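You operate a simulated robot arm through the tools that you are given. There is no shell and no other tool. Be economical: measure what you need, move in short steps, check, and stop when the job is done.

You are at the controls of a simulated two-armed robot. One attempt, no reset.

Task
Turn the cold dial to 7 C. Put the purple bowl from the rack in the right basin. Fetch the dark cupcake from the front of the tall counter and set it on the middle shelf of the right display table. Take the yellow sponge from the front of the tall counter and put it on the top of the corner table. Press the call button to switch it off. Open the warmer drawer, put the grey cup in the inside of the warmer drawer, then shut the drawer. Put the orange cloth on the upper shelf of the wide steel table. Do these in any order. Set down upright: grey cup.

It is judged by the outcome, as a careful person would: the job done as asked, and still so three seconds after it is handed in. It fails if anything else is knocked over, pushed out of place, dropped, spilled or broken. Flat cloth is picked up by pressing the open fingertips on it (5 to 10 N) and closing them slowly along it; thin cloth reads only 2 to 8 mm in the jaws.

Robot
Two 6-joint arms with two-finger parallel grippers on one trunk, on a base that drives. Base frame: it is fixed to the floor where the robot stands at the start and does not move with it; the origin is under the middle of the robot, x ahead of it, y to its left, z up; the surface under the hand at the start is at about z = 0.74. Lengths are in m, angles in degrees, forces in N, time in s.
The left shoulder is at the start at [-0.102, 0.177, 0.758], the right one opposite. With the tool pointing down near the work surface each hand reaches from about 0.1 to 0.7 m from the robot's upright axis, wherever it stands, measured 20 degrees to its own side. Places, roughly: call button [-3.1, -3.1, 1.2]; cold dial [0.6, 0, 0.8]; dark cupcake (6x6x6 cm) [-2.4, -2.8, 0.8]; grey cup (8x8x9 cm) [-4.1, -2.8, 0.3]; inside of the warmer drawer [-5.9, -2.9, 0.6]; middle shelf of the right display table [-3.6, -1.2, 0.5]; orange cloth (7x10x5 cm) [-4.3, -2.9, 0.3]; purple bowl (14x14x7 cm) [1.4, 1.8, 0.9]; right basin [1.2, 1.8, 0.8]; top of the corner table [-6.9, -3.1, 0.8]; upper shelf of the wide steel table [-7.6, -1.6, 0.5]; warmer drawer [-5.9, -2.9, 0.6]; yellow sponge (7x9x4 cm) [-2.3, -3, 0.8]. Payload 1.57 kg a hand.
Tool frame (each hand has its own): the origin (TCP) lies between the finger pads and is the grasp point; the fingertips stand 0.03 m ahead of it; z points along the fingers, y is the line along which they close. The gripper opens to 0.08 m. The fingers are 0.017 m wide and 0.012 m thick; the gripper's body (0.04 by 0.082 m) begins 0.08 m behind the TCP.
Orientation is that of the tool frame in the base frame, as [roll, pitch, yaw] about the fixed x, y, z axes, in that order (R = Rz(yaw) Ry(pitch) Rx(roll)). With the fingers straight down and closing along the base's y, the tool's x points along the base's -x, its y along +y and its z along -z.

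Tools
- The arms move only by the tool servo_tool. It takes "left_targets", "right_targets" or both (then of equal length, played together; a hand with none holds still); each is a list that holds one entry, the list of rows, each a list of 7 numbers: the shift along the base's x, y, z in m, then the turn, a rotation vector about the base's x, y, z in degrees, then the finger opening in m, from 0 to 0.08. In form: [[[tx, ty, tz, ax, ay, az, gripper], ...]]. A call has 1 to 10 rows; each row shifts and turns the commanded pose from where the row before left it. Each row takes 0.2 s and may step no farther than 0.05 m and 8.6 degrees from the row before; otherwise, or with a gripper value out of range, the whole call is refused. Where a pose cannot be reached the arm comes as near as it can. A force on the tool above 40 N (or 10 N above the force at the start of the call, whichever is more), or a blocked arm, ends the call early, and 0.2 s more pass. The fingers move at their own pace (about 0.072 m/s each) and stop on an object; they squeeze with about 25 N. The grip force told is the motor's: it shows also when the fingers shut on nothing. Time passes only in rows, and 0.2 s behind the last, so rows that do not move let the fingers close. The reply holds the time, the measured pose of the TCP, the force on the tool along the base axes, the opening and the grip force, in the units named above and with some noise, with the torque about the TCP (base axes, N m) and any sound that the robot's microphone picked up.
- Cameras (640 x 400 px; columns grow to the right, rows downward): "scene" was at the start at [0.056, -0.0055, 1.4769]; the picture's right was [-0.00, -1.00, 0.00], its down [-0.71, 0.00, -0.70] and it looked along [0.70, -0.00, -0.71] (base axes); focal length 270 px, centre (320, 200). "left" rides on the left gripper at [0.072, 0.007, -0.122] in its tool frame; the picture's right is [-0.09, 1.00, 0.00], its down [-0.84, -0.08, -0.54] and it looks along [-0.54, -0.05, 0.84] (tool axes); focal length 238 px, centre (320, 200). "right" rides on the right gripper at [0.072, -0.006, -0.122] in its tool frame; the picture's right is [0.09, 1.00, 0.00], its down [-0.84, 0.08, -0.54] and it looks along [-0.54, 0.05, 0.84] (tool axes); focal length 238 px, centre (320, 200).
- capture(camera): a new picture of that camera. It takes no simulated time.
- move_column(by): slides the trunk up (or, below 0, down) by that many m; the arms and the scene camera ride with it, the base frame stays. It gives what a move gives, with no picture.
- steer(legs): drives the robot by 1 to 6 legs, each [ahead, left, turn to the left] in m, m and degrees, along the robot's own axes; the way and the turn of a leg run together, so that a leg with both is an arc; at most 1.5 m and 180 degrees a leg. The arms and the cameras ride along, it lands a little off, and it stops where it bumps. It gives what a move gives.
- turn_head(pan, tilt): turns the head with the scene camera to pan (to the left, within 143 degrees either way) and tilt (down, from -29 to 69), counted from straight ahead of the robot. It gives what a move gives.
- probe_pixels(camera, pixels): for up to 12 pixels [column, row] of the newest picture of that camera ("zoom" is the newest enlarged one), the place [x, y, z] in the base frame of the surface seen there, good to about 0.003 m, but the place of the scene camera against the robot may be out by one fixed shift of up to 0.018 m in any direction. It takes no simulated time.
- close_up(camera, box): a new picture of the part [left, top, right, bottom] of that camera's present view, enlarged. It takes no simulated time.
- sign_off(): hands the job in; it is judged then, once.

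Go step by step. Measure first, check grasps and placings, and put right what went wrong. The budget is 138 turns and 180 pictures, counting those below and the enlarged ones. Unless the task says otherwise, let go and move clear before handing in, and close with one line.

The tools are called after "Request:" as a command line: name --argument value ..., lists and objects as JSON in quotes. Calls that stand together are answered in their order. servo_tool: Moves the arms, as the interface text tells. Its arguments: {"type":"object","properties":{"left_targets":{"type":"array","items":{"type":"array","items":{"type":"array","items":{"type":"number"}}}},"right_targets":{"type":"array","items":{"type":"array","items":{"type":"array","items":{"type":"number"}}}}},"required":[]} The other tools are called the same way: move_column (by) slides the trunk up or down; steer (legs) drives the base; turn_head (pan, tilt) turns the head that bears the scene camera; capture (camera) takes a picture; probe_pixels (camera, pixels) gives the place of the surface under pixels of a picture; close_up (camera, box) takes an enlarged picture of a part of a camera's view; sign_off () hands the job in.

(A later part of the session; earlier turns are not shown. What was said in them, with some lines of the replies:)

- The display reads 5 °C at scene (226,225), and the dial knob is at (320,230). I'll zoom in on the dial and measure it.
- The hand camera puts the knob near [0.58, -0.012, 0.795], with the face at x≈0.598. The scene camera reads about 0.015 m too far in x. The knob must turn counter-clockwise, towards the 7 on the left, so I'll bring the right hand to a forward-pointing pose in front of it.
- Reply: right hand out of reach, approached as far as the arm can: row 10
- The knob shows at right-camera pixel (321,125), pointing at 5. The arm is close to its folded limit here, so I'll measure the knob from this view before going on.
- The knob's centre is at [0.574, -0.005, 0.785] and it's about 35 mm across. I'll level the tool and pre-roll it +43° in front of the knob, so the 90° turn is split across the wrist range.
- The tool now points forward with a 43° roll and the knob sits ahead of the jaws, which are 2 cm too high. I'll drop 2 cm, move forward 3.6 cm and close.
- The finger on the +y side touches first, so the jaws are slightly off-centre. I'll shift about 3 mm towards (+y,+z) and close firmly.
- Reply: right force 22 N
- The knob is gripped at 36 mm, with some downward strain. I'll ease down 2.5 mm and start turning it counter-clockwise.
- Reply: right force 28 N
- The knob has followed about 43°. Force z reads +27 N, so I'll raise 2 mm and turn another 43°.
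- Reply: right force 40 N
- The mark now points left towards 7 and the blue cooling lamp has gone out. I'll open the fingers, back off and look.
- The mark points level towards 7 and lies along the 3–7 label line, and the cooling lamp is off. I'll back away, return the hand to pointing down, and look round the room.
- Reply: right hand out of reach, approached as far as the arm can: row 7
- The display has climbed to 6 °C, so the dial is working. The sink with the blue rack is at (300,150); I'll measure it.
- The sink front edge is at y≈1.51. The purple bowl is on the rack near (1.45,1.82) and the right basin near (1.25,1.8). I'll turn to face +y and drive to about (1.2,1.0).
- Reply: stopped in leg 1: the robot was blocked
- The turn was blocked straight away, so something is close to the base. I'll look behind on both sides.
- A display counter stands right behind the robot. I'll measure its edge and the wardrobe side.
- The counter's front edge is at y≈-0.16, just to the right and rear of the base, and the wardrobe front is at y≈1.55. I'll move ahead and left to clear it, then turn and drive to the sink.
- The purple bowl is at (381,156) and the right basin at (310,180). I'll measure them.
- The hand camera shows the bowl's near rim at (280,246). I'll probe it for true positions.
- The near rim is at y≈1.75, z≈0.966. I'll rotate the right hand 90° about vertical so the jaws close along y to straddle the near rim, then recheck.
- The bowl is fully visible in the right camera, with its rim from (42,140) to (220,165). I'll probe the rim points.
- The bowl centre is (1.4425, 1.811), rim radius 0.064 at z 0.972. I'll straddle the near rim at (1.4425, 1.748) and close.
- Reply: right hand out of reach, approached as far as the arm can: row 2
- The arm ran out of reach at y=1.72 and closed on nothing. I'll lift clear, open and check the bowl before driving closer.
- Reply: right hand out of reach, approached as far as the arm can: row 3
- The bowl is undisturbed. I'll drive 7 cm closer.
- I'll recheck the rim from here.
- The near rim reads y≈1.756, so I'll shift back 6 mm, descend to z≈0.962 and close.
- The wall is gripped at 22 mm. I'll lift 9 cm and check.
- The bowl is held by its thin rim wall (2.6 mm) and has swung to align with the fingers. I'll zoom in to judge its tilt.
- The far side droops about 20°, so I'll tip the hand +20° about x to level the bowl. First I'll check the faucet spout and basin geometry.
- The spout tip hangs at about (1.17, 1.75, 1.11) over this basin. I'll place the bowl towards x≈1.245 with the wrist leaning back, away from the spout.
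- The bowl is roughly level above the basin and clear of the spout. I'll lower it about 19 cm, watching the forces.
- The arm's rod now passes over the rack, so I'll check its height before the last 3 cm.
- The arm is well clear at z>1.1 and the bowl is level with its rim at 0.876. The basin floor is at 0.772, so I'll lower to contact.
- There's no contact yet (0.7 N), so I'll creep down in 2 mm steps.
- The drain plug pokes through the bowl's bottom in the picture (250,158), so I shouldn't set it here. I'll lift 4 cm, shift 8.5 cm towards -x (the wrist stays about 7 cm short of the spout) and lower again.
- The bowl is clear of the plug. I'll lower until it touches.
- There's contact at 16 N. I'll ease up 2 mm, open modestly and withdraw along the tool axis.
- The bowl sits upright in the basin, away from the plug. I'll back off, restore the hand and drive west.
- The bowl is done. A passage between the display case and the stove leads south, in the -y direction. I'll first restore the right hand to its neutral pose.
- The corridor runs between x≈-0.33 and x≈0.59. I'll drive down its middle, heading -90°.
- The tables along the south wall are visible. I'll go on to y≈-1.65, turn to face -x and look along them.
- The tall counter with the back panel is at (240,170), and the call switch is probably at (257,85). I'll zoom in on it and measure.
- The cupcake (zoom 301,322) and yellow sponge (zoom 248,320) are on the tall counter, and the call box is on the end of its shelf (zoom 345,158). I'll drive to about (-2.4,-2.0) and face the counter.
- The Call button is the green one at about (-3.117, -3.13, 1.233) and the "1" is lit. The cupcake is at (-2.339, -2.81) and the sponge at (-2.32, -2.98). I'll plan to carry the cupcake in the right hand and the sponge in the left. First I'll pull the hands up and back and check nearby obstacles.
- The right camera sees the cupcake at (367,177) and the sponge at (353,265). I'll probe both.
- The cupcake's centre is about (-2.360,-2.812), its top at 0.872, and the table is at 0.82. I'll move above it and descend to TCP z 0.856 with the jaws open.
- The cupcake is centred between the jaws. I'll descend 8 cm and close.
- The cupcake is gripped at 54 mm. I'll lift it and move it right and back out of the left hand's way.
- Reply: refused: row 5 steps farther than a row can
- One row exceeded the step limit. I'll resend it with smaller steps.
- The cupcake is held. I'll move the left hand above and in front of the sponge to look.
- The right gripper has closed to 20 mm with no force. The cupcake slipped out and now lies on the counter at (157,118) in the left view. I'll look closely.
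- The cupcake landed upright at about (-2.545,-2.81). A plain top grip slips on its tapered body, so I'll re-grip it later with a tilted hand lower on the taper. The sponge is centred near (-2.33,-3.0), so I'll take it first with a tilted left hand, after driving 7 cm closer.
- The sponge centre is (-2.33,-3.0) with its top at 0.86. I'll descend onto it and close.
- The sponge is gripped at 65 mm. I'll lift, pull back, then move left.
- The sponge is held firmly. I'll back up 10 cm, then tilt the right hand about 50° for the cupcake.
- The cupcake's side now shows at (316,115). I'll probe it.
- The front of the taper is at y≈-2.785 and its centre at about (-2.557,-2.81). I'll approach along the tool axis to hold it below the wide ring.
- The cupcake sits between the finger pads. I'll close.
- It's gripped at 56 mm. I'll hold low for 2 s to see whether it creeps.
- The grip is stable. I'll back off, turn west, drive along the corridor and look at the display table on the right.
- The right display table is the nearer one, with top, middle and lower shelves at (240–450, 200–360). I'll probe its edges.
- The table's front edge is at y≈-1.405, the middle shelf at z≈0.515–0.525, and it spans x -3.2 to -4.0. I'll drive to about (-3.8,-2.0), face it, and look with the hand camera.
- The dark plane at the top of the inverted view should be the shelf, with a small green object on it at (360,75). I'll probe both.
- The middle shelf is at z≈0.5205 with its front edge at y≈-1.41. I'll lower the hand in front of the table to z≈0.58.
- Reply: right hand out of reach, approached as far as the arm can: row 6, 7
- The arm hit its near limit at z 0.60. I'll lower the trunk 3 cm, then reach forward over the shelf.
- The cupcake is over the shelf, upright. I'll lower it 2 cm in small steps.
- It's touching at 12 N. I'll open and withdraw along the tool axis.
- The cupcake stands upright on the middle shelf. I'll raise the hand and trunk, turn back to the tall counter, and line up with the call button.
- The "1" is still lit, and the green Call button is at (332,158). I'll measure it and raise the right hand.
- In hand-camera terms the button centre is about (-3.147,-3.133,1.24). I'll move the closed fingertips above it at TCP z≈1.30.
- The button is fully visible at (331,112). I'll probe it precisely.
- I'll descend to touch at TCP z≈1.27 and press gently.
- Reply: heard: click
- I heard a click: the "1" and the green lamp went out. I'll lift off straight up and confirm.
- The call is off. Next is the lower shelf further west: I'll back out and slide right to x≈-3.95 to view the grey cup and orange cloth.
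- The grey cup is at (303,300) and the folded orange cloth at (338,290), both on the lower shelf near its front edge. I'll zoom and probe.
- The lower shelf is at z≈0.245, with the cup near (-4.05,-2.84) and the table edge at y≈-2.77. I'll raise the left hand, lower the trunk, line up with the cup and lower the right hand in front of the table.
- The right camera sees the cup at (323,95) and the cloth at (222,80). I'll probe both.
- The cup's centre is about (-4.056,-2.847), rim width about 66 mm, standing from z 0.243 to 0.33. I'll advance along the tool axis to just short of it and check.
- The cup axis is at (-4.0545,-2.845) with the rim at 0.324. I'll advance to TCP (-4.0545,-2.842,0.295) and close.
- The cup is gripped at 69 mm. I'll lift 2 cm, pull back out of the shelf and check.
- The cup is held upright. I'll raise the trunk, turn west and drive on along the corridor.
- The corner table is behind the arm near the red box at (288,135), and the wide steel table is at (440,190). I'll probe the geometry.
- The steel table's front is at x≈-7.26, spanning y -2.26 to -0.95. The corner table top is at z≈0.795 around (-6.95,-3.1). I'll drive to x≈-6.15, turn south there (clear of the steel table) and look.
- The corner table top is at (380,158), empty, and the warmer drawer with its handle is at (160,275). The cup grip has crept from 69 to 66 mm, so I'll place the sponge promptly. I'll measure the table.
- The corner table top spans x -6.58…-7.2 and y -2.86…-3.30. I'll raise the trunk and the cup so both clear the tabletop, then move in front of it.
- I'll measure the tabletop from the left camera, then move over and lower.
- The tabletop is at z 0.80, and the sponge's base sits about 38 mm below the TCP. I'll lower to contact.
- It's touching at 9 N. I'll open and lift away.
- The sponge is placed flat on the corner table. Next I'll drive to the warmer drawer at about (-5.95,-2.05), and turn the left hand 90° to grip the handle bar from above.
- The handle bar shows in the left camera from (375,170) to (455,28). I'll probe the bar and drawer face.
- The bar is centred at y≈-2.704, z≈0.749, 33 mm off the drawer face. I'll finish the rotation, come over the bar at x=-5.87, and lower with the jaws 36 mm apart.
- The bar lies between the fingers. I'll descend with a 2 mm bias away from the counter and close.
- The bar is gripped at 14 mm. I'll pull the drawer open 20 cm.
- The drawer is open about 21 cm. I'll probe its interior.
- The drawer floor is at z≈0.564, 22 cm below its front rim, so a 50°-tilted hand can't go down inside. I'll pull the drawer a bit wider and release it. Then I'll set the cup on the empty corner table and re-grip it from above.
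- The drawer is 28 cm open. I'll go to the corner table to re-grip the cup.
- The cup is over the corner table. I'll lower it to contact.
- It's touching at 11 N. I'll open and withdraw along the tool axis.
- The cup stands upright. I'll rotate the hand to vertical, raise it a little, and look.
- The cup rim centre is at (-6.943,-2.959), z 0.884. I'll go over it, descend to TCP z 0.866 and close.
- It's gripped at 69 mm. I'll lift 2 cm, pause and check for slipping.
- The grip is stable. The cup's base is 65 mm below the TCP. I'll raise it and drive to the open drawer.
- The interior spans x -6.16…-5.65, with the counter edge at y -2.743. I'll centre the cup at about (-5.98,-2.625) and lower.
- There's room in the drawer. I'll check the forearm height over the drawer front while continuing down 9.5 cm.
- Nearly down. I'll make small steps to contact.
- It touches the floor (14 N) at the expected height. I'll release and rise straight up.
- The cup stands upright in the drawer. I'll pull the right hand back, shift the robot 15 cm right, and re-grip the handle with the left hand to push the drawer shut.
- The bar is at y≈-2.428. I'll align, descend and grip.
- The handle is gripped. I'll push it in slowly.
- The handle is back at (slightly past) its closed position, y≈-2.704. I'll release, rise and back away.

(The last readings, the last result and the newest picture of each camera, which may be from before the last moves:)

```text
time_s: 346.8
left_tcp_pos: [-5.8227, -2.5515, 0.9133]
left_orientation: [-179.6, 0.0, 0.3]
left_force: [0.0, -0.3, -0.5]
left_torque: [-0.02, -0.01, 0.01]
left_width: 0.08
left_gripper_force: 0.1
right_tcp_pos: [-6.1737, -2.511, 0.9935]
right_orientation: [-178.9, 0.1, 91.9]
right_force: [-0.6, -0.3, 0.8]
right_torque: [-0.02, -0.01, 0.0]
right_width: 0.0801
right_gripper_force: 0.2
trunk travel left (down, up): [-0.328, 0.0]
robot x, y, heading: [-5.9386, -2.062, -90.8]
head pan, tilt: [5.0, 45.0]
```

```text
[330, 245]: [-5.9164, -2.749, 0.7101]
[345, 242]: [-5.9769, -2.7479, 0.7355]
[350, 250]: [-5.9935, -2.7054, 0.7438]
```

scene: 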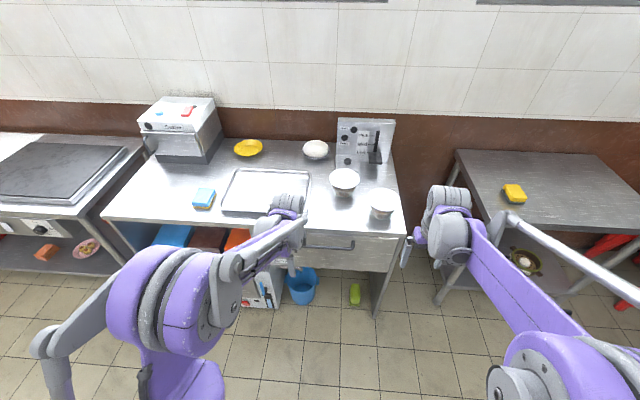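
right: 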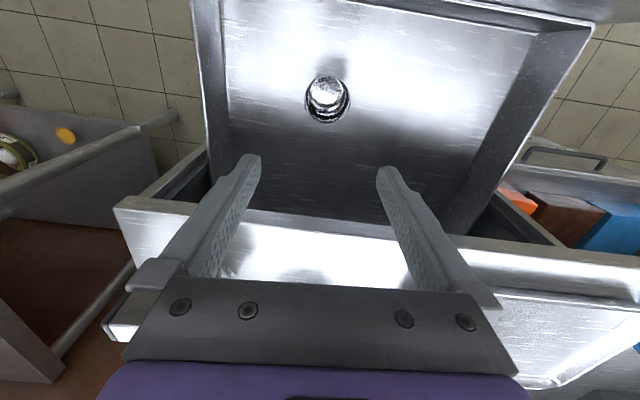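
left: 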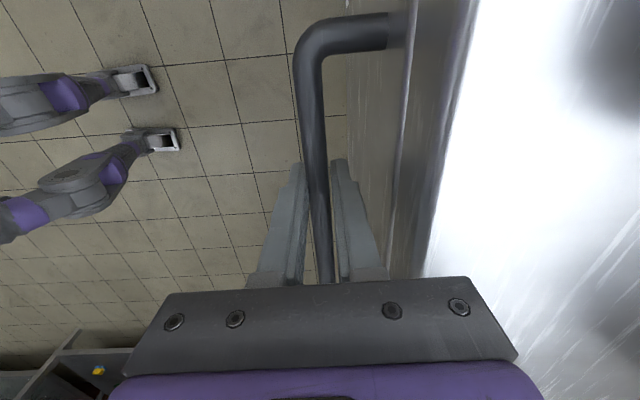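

The drawer is shut, with its face back at y -2.749. I'll now drive back to the orange cloth on the lower shelf, tilting the right hand again.

Request:
steer --legs '[[0, 1.0, 0.8], [0, 0.91, 0]]'

Request:
servo_tool --right_targets '[[[0, 0, 0, -8.6, 0, 0, 0.08], [0, 0, -0.01, -8.6, 0, 0, 0.08], [0, 0, -0.02, -8.6, 0, 0, 0.08], [0, 0, -0.02, -8.6, 0, 0, 0.08], [0, 0, -0.03, -8.6, 0, 0, 0.08], [0, 0, -0.03, -7, 0, 0, 0.08], [0, 0, -0.04, 0, 0, 0, 0.08], [0, 0, -0.04, 0, 0, 0, 0.08]]]' --left_targets '[[[0, 0, 0.02, 0, 0, 0, 0.08], [0, 0, 0.03, 0, 0, 0, 0.08], [0, 0, 0.03, 0, 0, 0, 0.08], [0, 0, 0.03, 0, 0, 0, 0.08], [0, 0, 0.03, 0, 0, 0, 0.08], [0, 0, 0.03, 0, 0, 0, 0.08], [0, 0, 0, 0, 0, 0, 0.08], [0, 0, 0, 0, 0, 0, 0.08]]]'

Request:
move_column --by -0.328

Request:
servo_tool --right_targets '[[[0, -0.02, -0.03, 0, 0, 0, 0.08], [0, -0.02, -0.03, 0, 0, 0, 0.08], [0, 0, 0, 0, 0, 0, 0.08]]]'

Request:
capture --camera "right"

Request:
capture --camera "scene"

```text
time_s: 364.2
left_tcp_pos: [-3.8723, -2.5896, 0.9126]
left_orientation: [-179.5, 0.0, 0.1]
left_force: [0.0, 0.0, 0.0]
left_torque: [0.01, 0.04, 0.01]
left_width: 0.0801
left_gripper_force: 0.2
right_tcp_pos: [-4.2251, -2.548, 0.9937]
right_orientation: [-179.1, 0.0, 91.5]
right_force: [0.2, -0.2, -0.1]
right_torque: [0.01, -0.02, 0.01]
right_width: 0.0797
right_gripper_force: 0.1
trunk travel left (down, up): [-0.328, 0.0]
robot x, y, heading: [-3.9899, -2.0961, -91.4]
head pan, tilt: [5.0, 45.0]
```

```text
time_s: 366.0
left_tcp_pos: [-3.874, -2.5884, 1.0832]
left_orientation: [-179.4, -0.1, 0.1]
left_force: [0.0, -0.3, 0.7]
left_torque: [0.03, -0.01, 0.0]
left_width: 0.0802
left_gripper_force: 0.2
right_tcp_pos: [-4.2276, -2.5904, 0.8678]
right_orientation: [-177.2, 49.9, 92.5]
right_force: [0.2, 0.2, -0.1]
right_torque: [-0.02, 0.01, 0.0]
right_width: 0.0802
right_gripper_force: 0.1
right hand out of reach, approached as far as the arm can: row 6, 7, 8
trunk travel left (down, up): [-0.328, 0.0]
robot x, y, heading: [-3.9874, -2.1011, -91.3]
head pan, tilt: [5.0, 45.0]
```

```text
time_s: 369.2
left_tcp_pos: [-3.874, -2.5903, 0.7549]
left_orientation: [-179.6, 0.0, 0.0]
left_force: [0.9, -0.2, -0.5]
left_torque: [0.01, -0.01, -0.02]
left_width: 0.0796
left_gripper_force: 0.0
right_tcp_pos: [-4.2311, -2.5884, 0.541]
right_orientation: [-177.2, 49.9, 92.3]
right_force: [-0.1, 0.8, 0.6]
right_torque: [0.01, 0.01, -0.01]
right_width: 0.08
right_gripper_force: 0.1
trunk travel left (down, up): [0.0, 0.328]
robot x, y, heading: [-3.9875, -2.0985, -91.3]
head pan, tilt: [5.0, 45.0]
```

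```text
time_s: 370.0
left_tcp_pos: [-3.8733, -2.5885, 0.7539]
left_orientation: [-179.5, -0.1, 0.0]
left_force: [0.6, -0.3, 0.2]
left_torque: [0.01, -0.02, 0.06]
left_width: 0.0801
left_gripper_force: 0.0
right_tcp_pos: [-4.2327, -2.6277, 0.4796]
right_orientation: [-177.1, 49.8, 92.4]
right_force: [-0.2, -0.2, 0.4]
right_torque: [-0.02, 0.01, 0.0]
right_width: 0.0799
right_gripper_force: 0.0
trunk travel left (down, up): [0.0, 0.328]
robot x, y, heading: [-3.9889, -2.0979, -91.4]
head pan, tilt: [5.0, 45.0]
```

```text
38 pictures are left
```

right: 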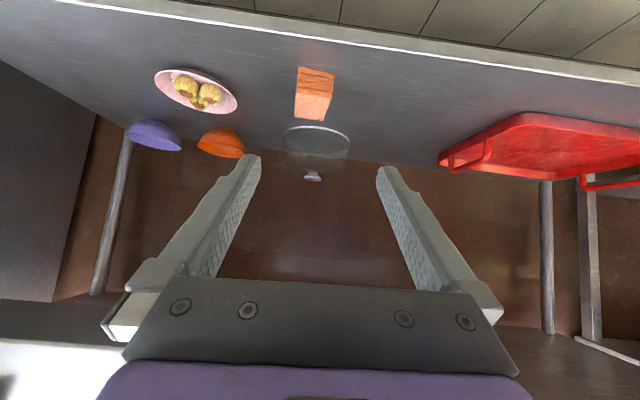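

```text
37 pictures are left
```

scene: 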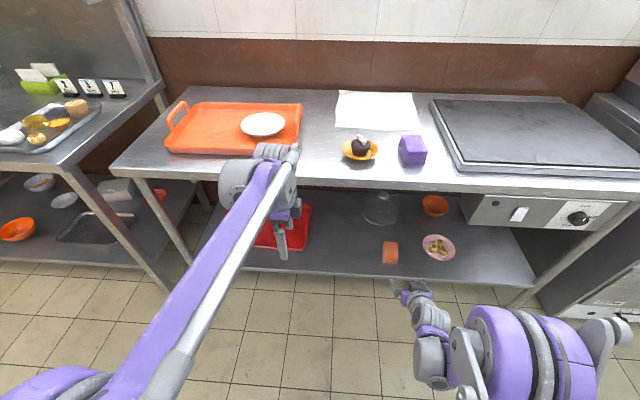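

The cloth shows at (315,95) in the right camera. I'll probe it and zoom.

Request:
probe_pixels --camera "right" --pixels '[[299, 85], [333, 88], [297, 116], [328, 119], [314, 100], [315, 72], [300, 68], [333, 72], [316, 60]]'

Request:
close_up --camera "right" --box '[260, 50, 380, 130]'

```text
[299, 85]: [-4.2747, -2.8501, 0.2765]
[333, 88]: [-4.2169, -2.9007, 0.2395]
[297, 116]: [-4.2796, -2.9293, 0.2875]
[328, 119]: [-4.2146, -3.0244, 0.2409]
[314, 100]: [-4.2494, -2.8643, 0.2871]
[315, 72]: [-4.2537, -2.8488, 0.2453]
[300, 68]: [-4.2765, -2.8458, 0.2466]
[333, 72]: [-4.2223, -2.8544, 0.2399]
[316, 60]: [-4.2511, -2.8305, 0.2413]
```

```text
5.00 times, centred on (320, 90) of right
```

zoom: 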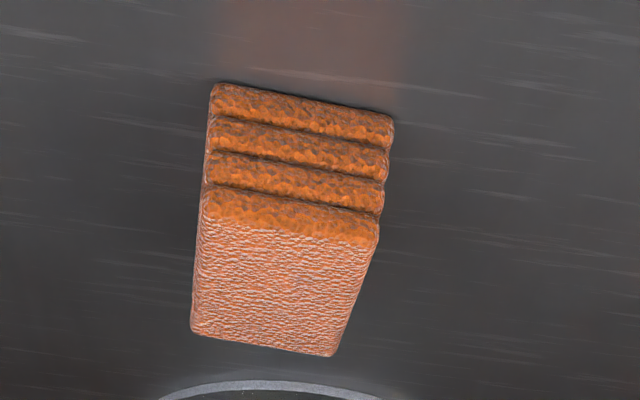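

The cloth is a 4-layer stack, about 60 mm wide, turned about -9°, with its front edge at y≈-2.85 and z 0.243–0.288. I'll align the yaw and approach.

Request:
servo_tool --right_targets '[[[-0.0033, -0.0372, -0.0296, 0, 0, -5, 0.08], [-0.0033, -0.0372, -0.0296, 0, 0, -5, 0.08], [-0.0033, -0.0372, -0.0296, 0, 0, 0, 0.08], [-0.0033, -0.0372, -0.0296, 0, 0, 0, 0.08], [0, 0, 0, 0, 0, 0, 0.08]]]'

Request:
capture --camera "right"

```text
time_s: 371.2
left_tcp_pos: [-3.8738, -2.5886, 0.7537]
left_orientation: [-179.5, 0.0, 0.0]
left_force: [-0.7, 0.7, 0.2]
left_torque: [-0.04, 0.0, 0.05]
left_width: 0.0799
left_gripper_force: 0.1
right_tcp_pos: [-4.2438, -2.7788, 0.3613]
right_orientation: [-177.0, 50.0, 82.4]
right_force: [-0.4, 0.1, 0.6]
right_torque: [0.04, 0.03, 0.0]
right_width: 0.0801
right_gripper_force: 0.1
trunk travel left (down, up): [0.0, 0.328]
robot x, y, heading: [-3.989, -2.0988, -91.2]
head pan, tilt: [5.0, 45.0]
```

```text
35 pictures are left
```

right: 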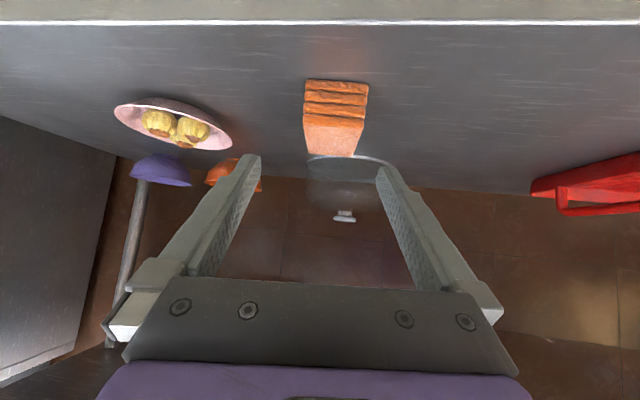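

Request:
probe_pixels --camera "right" --pixels '[[308, 115], [335, 118], [360, 122], [310, 150], [336, 140], [352, 152], [306, 90], [366, 92]]'

```text
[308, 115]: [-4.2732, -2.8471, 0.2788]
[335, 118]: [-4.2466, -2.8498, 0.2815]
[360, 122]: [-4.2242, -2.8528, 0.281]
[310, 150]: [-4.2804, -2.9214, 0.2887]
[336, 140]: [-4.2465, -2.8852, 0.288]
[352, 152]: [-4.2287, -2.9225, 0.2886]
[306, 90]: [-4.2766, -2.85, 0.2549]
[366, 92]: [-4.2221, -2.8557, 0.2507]
```

The stack's axis runs through (-4.249,-2.85) and (-4.254,-2.92). I'll correct the yaw by +4°, advance to TCP (-4.251,-2.888,0.273) and close slowly.

Request:
servo_tool --right_targets '[[[-0.0018, -0.0273, -0.022, 0, 0, 4, 0.08], [-0.0018, -0.0273, -0.022, 0, 0, 0, 0.08], [-0.0018, -0.0273, -0.022, 0, 0, 0, 0.08], [-0.0018, -0.0273, -0.022, 0, 0, 0, 0.08], [0, 0, 0, 0, 0, 0, 0.07], [0, 0, 0, 0, 0, 0, 0.055], [0, 0, 0, 0, 0, 0, 0.03], [0, 0, 0, 0, 0, 0, 0.01], [0, 0, 0, 0, 0, 0, 0.0]]]'

Request:
capture --camera "right"

```text
time_s: 373.2
left_tcp_pos: [-3.873, -2.5895, 0.7558]
left_orientation: [-179.5, 0.0, 0.0]
left_force: [-0.3, -0.3, -0.8]
left_torque: [0.01, -0.02, 0.03]
left_width: 0.0799
left_gripper_force: 0.1
right_tcp_pos: [-4.2488, -2.8697, 0.2881]
right_orientation: [-177.1, 50.0, 86.5]
right_force: [0.8, -0.2, 0.4]
right_torque: [-0.01, -0.01, 0.02]
right_width: 0.0618
right_gripper_force: 25.3
right hand out of reach, approached as far as the arm can: row 4
trunk travel left (down, up): [0.0, 0.328]
robot x, y, heading: [-3.9862, -2.1004, -91.4]
head pan, tilt: [5.0, 45.0]
```

```text
34 pictures are left
```

right: 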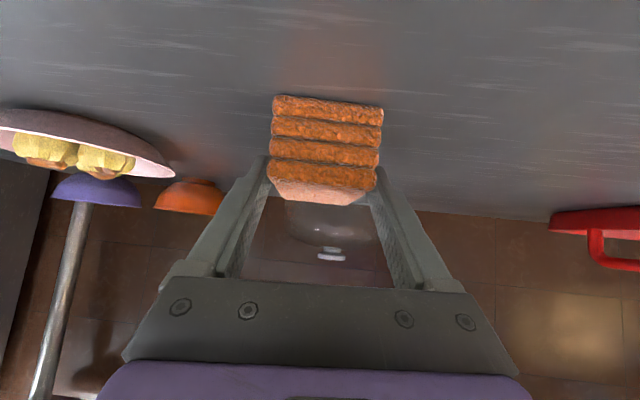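

It's gripped at 62 mm, slightly short of the target. I'll lift gently 3 cm and check all layers follow.

Request:
servo_tool --right_targets '[[[0, 0, 0.008, 0, 0, 0, 0.0], [0, 0, 0.01, 0, 0, 0, 0.0], [0, 0, 0.012, 0, 0, 0, 0.0], [0, 0, 0, 0, 0, 0, 0.0]]]'

Request:
capture --camera "right"

```text
time_s: 374.2
left_tcp_pos: [-3.8722, -2.5896, 0.7549]
left_orientation: [-179.5, 0.0, 0.0]
left_force: [0.9, 0.8, 0.0]
left_torque: [-0.02, -0.01, -0.02]
left_width: 0.0802
left_gripper_force: 0.0
right_tcp_pos: [-4.2504, -2.8707, 0.3177]
right_orientation: [-177.1, 50.0, 86.5]
right_force: [-0.8, 0.9, -0.5]
right_torque: [0.06, -0.01, -0.02]
right_width: 0.0616
right_gripper_force: 24.7
trunk travel left (down, up): [0.0, 0.328]
robot x, y, heading: [-3.989, -2.0985, -91.3]
head pan, tilt: [5.0, 45.0]
```

```text
33 pictures are left
```

right: 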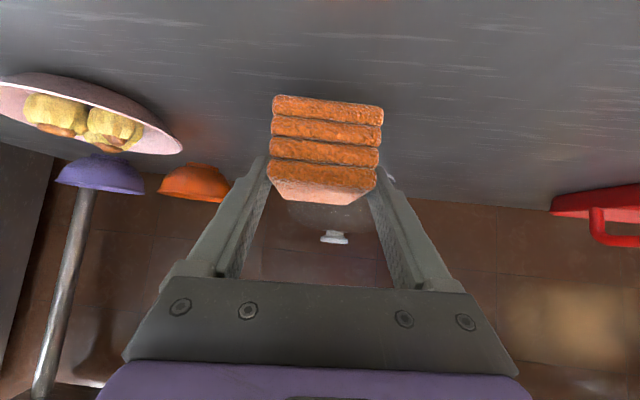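

The whole stack lifts as one. I'll withdraw from the shelf, raise the trunk, and head for the wide steel table.

Request:
servo_tool --right_targets '[[[0, 0.03, 0.01, 0, 0, 0, 0.0], [0, 0.04, 0.02, 0, 0, 0, 0.0], [0, 0.04, 0.025, 0, 0, 0, 0.0], [0, 0.04, 0.025, 0, 0, 0, 0.0], [0, 0.04, 0.025, 0, 0, 0, 0.0], [0, 0.035, 0.03, 0, 0, 0, 0.0], [0, 0.02, 0.04, 0, 0, 0, 0.0], [0, 0, 0, 0, 0, 0, 0.0]]]'

Request:
move_column --by 0.2

Request:
steer --legs '[[-0.05, 0, 0], [0, 0, -88.5], [1.3, 0.05, 0], [1.05, 0.0, 0]]'

Request:
turn_head --pan -10 --tilt 35

Request:
capture --camera "scene"

Request:
capture --camera "right"

```text
time_s: 376.0
left_tcp_pos: [-3.8733, -2.5891, 0.7546]
left_orientation: [-179.6, 0.0, -0.1]
left_force: [-0.3, 0.3, -0.2]
left_torque: [0.01, 0.02, -0.01]
left_width: 0.0801
left_gripper_force: 0.0
right_tcp_pos: [-4.2516, -2.6259, 0.4941]
right_orientation: [-177.1, 50.0, 86.4]
right_force: [-0.6, 0.3, -0.4]
right_torque: [0.03, -0.02, 0.01]
right_width: 0.0617
right_gripper_force: 25.0
trunk travel left (down, up): [0.0, 0.328]
robot x, y, heading: [-3.9884, -2.0997, -91.3]
head pan, tilt: [5.0, 45.0]
```

```text
time_s: 378.2
left_tcp_pos: [-3.8732, -2.5887, 0.9547]
left_orientation: [-179.5, 0.0, 0.0]
left_force: [-0.2, -0.5, -0.8]
left_torque: [0.02, 0.02, 0.01]
left_width: 0.0799
left_gripper_force: 0.1
right_tcp_pos: [-4.2501, -2.6247, 0.694]
right_orientation: [-177.1, 50.0, 86.5]
right_force: [0.3, -0.4, -1.8]
right_torque: [0.0, 0.0, -0.03]
right_width: 0.0615
right_gripper_force: 25.3
trunk travel left (down, up): [-0.2, 0.128]
robot x, y, heading: [-3.9892, -2.0975, -91.2]
head pan, tilt: [5.0, 45.0]
```

```text
time_s: 393.9
left_tcp_pos: [-6.7995, -2.3858, 0.9542]
left_orientation: [-179.6, 0.0, -85.4]
left_force: [-0.3, -0.9, -0.2]
left_torque: [0.05, -0.03, -0.02]
left_width: 0.0799
left_gripper_force: 0.0
right_tcp_pos: [-6.8665, -2.0114, 0.6931]
right_orientation: [-177.1, 50.1, 1.0]
right_force: [-0.6, 1.0, -1.2]
right_torque: [0.01, 0.01, -0.02]
right_width: 0.0615
right_gripper_force: 25.1
trunk travel left (down, up): [-0.2, 0.128]
robot x, y, heading: [-6.3224, -2.2313, -176.6]
head pan, tilt: [5.0, 45.0]
```

```text
time_s: 394.6
left_tcp_pos: [-6.8001, -2.3832, 0.9556]
left_orientation: [-179.5, 0.1, -85.5]
left_force: [0.5, 0.4, 0.7]
left_torque: [-0.01, 0.0, 0.03]
left_width: 0.0799
left_gripper_force: 0.1
right_tcp_pos: [-6.8653, -2.0106, 0.6939]
right_orientation: [-177.1, 50.0, 1.0]
right_force: [-0.9, 0.6, 0.1]
right_torque: [-0.02, 0.01, 0.0]
right_width: 0.0613
right_gripper_force: 25.1
trunk travel left (down, up): [-0.2, 0.128]
robot x, y, heading: [-6.3223, -2.2367, -176.6]
head pan, tilt: [-10.0, 35.0]
```

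```text
32 pictures are left
```

scene: 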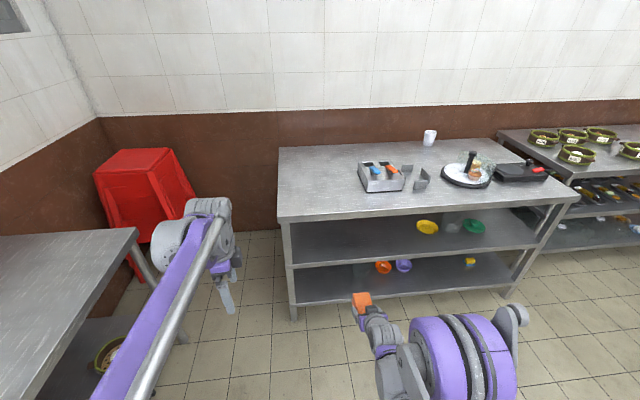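

```text
31 pictures are left
```

right: 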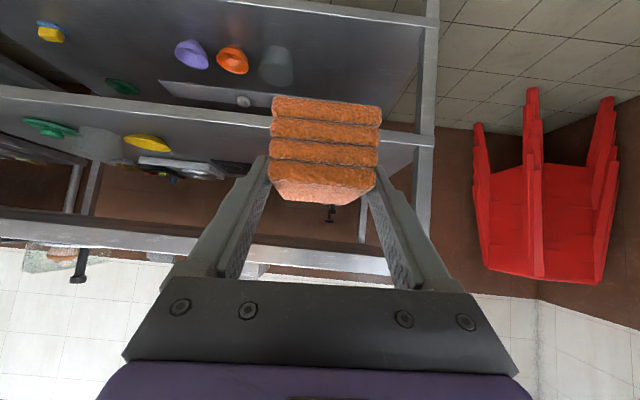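

The upper shelf's left half at scene (300–400, 235–255) is clear. I'll probe it for the placing spot.

Request:
probe_pixels --camera "scene" --pixels '[[330, 245], [360, 245], [380, 240], [350, 230], [340, 262], [340, 267], [428, 227], [300, 250], [340, 215], [395, 250]]'

Request:
close_up --camera "scene" --box '[270, 190, 510, 310]'

Request:
probe_pixels --camera "right" --pixels '[[200, 125], [230, 115], [400, 145], [200, 105], [150, 140], [200, 240], [60, 105]]'

```text
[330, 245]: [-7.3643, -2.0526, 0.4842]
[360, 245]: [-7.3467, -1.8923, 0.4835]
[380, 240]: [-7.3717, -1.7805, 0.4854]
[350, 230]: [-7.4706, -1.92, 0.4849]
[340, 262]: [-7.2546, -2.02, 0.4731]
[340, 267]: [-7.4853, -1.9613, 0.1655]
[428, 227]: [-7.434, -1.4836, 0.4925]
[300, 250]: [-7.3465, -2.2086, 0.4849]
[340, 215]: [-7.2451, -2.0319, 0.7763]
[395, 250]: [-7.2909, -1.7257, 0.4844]
```

```text
2.67 times, centred on (390, 250) of scene
```

zoom: 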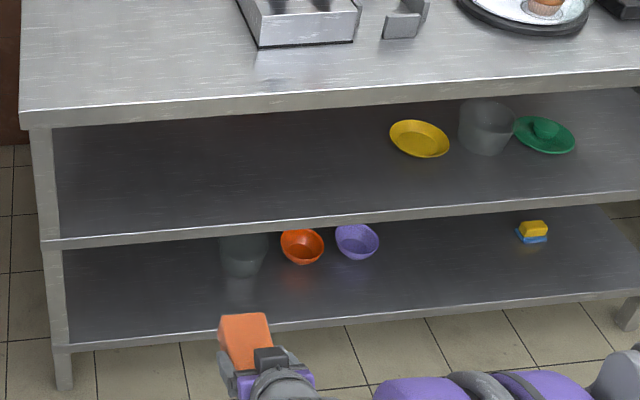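

```text
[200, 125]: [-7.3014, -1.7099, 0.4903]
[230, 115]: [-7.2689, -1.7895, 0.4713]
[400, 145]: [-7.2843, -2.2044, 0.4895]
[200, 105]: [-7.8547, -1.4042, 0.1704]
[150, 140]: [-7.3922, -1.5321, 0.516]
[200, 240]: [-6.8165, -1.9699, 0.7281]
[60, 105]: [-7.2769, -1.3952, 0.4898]
```

The shelf is at z 0.490 with its front edge at x≈-7.262, and there's clear space near y≈-2.0. I'll lower the hand in front, drive 25 cm closer and check.

Request:
move_column --by -0.1

Request:
steer --legs '[[0.25, 0, -3.4]]'

Request:
servo_tool --right_targets '[[[0, 0, -0.015, 0, 0, 0, 0.0], [0, 0, -0.01, 0, 0, 0, 0.0], [0, 0, 0, 0, 0, 0, 0.0]]]'

Request:
capture --camera "right"

```text
time_s: 396.0
left_tcp_pos: [-6.8001, -2.384, 0.8546]
left_orientation: [-179.6, -0.1, -85.6]
left_force: [-0.6, -0.7, 0.0]
left_torque: [0.03, 0.03, -0.01]
left_width: 0.08
left_gripper_force: 0.0
right_tcp_pos: [-6.8651, -2.0103, 0.5932]
right_orientation: [-177.1, 50.0, 1.1]
right_force: [0.5, -0.2, -0.8]
right_torque: [-0.03, -0.01, 0.01]
right_width: 0.0614
right_gripper_force: 24.5
trunk travel left (down, up): [-0.1, 0.228]
robot x, y, heading: [-6.3212, -2.2293, -176.8]
head pan, tilt: [-10.0, 35.0]
```

```text
time_s: 397.8
left_tcp_pos: [-7.0637, -2.3584, 0.8554]
left_orientation: [-179.5, -0.1, -89.1]
left_force: [0.4, 0.7, 0.2]
left_torque: [0.0, 0.02, 0.02]
left_width: 0.0798
left_gripper_force: 0.0
right_tcp_pos: [-7.1042, -1.9828, 0.5928]
right_orientation: [-177.0, 49.9, -2.8]
right_force: [0.2, -0.2, -0.1]
right_torque: [-0.03, -0.04, 0.02]
right_width: 0.0618
right_gripper_force: 24.9
trunk travel left (down, up): [-0.1, 0.228]
robot x, y, heading: [-6.5731, -2.2376, 179.4]
head pan, tilt: [-10.0, 35.0]
```

```text
time_s: 398.6
left_tcp_pos: [-7.0636, -2.3578, 0.8552]
left_orientation: [-179.5, 0.0, -89.2]
left_force: [0.0, -0.5, 0.0]
left_torque: [-0.01, -0.02, -0.02]
left_width: 0.08
left_gripper_force: 0.0
right_tcp_pos: [-7.1033, -1.9839, 0.5696]
right_orientation: [-177.1, 50.0, -2.8]
right_force: [0.5, -0.2, -1.4]
right_torque: [0.01, 0.0, -0.02]
right_width: 0.0613
right_gripper_force: 25.1
trunk travel left (down, up): [-0.1, 0.228]
robot x, y, heading: [-6.5765, -2.238, 179.5]
head pan, tilt: [-10.0, 35.0]
```

```text
29 pictures are left
```

right: 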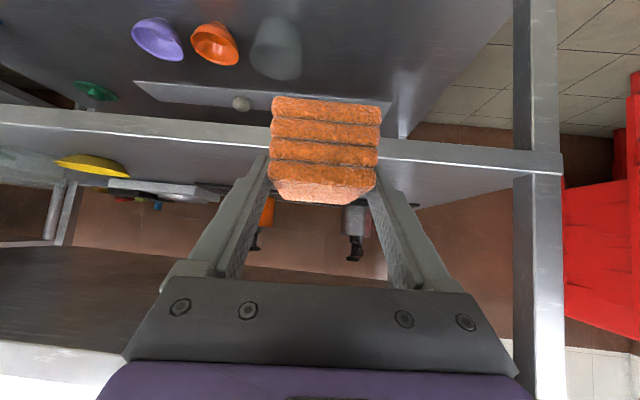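

The path onto the shelf is clear. I'll reach forward 20 cm.

Request:
servo_tool --right_targets '[[[-0.04, 0, 0, 0, 0, 0, 0.0], [-0.04, 0, 0, 0, 0, 0, 0.0], [-0.04, 0, 0, 0, 0, 0, 0.0], [-0.04, 0, 0, 0, 0, 0, 0.0], [-0.04, 0, 0, 0, 0, 0, 0.0], [0, 0, 0, 0, 0, 0, 0.0]]]'

Request:
capture --camera "right"

Request:
probe_pixels --camera "right" --pixels '[[220, 110], [325, 85], [325, 110], [325, 30], [420, 120]]'

```text
time_s: 400.0
left_tcp_pos: [-7.0623, -2.3594, 0.8549]
left_orientation: [-179.5, 0.0, -89.2]
left_force: [0.0, 0.2, -0.5]
left_torque: [0.02, -0.02, 0.0]
left_width: 0.08
left_gripper_force: 0.1
right_tcp_pos: [-7.3032, -1.9817, 0.5681]
right_orientation: [-177.1, 50.1, -2.8]
right_force: [-0.1, -1.3, -1.0]
right_torque: [0.03, -0.03, 0.0]
right_width: 0.0614
right_gripper_force: 25.3
trunk travel left (down, up): [-0.1, 0.228]
robot x, y, heading: [-6.5779, -2.2377, 179.3]
head pan, tilt: [-10.0, 35.0]
```

```text
28 pictures are left
```

right: 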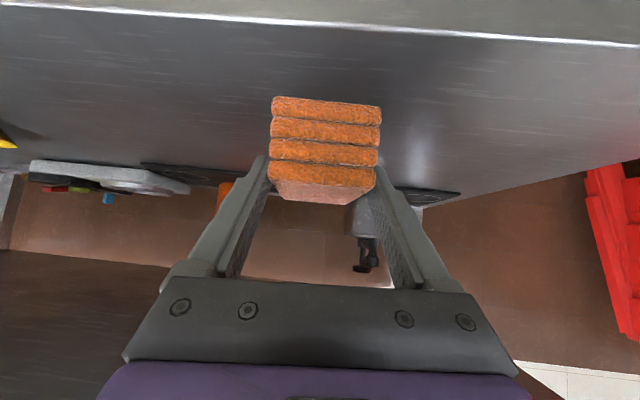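

```text
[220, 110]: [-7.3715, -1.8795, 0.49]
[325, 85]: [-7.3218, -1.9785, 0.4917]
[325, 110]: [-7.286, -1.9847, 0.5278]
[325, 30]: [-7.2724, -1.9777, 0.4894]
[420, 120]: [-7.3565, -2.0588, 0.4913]
```

The cloth's near edge is 2.4 cm inside the shelf edge. I'll go 1 cm further in, then lower to contact.

Request:
servo_tool --right_targets '[[[-0.01, 0, -0.012, 0, 0, 0, 0.0], [0, 0, -0.01, 0, 0, 0, 0.0], [0, 0, -0.005, 0, 0, 0, 0.0], [0, 0, -0.003, 0, 0, 0, 0.0], [0, 0, -0.003, 0, 0, 0, 0.0]]]'

```text
time_s: 401.2
left_tcp_pos: [-7.0622, -2.3587, 0.8554]
left_orientation: [-179.6, 0.0, -89.2]
left_force: [-0.2, 0.2, 0.3]
left_torque: [0.05, 0.01, -0.01]
left_width: 0.0802
left_gripper_force: 0.1
right_tcp_pos: [-7.3125, -1.9815, 0.5383]
right_orientation: [-177.0, 50.3, -2.8]
right_force: [0.4, 3.1, 20.7]
right_torque: [-0.51, -0.04, 0.06]
right_width: 0.0616
right_gripper_force: 25.3
trunk travel left (down, up): [-0.1, 0.228]
robot x, y, heading: [-6.5731, -2.2402, 179.2]
head pan, tilt: [-10.0, 35.0]
```

It touches at 21 N. I'll ease off 2 mm, open and withdraw along the tool axis.

Request:
servo_tool --right_targets '[[[0, 0, 0.002, 0, 0, 0, 0.03], [0, 0, 0, 0, 0, 0, 0.08], [0, 0, 0, 0, 0, 0, 0.08], [0.016, 0, 0.013, 0, 0, 0, 0.08], [0.03, 0, 0.02, 0, 0, 0, 0.08], [0.04, 0, 0.01, 0, 0, 0, 0.08], [0.04, 0, 0.01, 0, 0, 0, 0.08], [0.04, 0, 0, 0, 0, 0, 0.08], [0.03, 0, 0, 0, 0, 0, 0.08]]]'

Request:
capture --camera "right"

Request:
capture --camera "scene"

```text
time_s: 403.2
left_tcp_pos: [-7.0644, -2.3585, 0.8547]
left_orientation: [-179.5, 0.0, -89.2]
left_force: [1.0, 0.1, 0.5]
left_torque: [-0.01, 0.0, 0.01]
left_width: 0.0801
left_gripper_force: 0.0
right_tcp_pos: [-7.1164, -1.9854, 0.5904]
right_orientation: [-177.1, 50.0, -2.8]
right_force: [-1.1, -0.2, 0.0]
right_torque: [0.03, -0.03, 0.01]
right_width: 0.08
right_gripper_force: 0.1
trunk travel left (down, up): [-0.1, 0.228]
robot x, y, heading: [-6.5759, -2.2381, 179.6]
head pan, tilt: [-10.0, 35.0]
```

```text
27 pictures are left
```

right: 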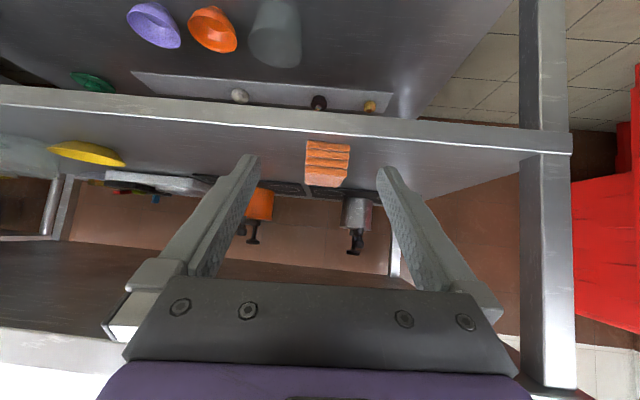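

```text
26 pictures are left
```

scene: 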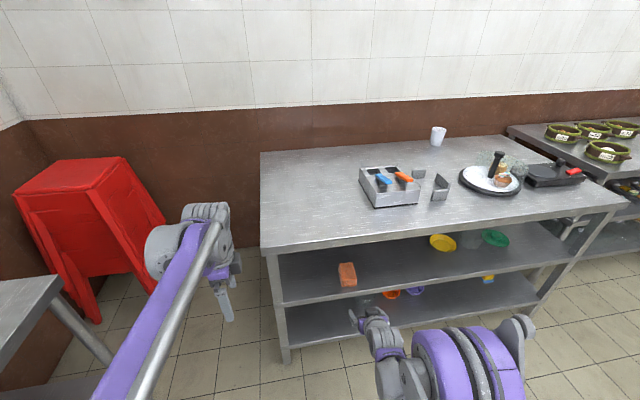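

The cloth lies flat on the upper shelf at scene (347,275), well inside its edge. I'll back away and then hand in.

Request:
steer --legs '[[-0.2, 0, 0]]'

Request:
turn_head --pan 45 --tilt 30

Request:
capture --camera "scene"

```text
time_s: 404.8
left_tcp_pos: [-6.861, -2.3602, 0.8554]
left_orientation: [-179.7, 0.0, -89.3]
left_force: [0.6, -0.2, 0.2]
left_torque: [0.0, 0.01, -0.01]
left_width: 0.0801
left_gripper_force: 0.0
right_tcp_pos: [-6.9161, -1.9868, 0.5902]
right_orientation: [-177.1, 49.9, -2.7]
right_force: [-0.2, -0.5, -0.2]
right_torque: [-0.02, -0.01, 0.0]
right_width: 0.0801
right_gripper_force: 0.1
trunk travel left (down, up): [-0.1, 0.228]
robot x, y, heading: [-6.3718, -2.2399, 179.4]
head pan, tilt: [-10.0, 35.0]
```

```text
time_s: 406.1
left_tcp_pos: [-6.8616, -2.3594, 0.8546]
left_orientation: [-179.5, -0.1, -89.2]
left_force: [-0.3, 0.3, 0.3]
left_torque: [0.03, -0.03, 0.04]
left_width: 0.0801
left_gripper_force: 0.1
right_tcp_pos: [-6.9171, -1.9879, 0.5909]
right_orientation: [-177.1, 50.0, -2.7]
right_force: [0.2, 0.5, 0.0]
right_torque: [-0.05, 0.0, -0.03]
right_width: 0.0796
right_gripper_force: 0.0
trunk travel left (down, up): [-0.1, 0.228]
robot x, y, heading: [-6.374, -2.2409, 179.3]
head pan, tilt: [45.0, 30.0]
```

```text
25 pictures are left
```

scene: 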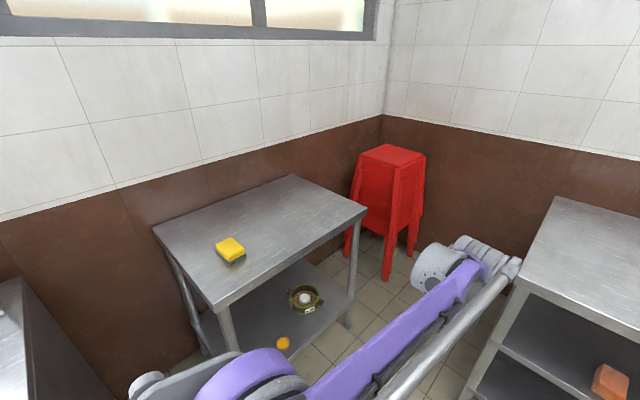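

The sponge is on the corner table and the cloth is on the steel table's shelf, and both hands are empty and clear. Handing in.

Request:
sign_off

```text
The job is handed in.
```

I finished all seven tasks and handed the job in. The display was at 6 °C and still climbing when I last saw it, and I didn't go back to check that it reached 7. On the way, the cupcake slipped from the gripper once and landed upright on the counter. I picked it up again and set it upright on the middle shelf.
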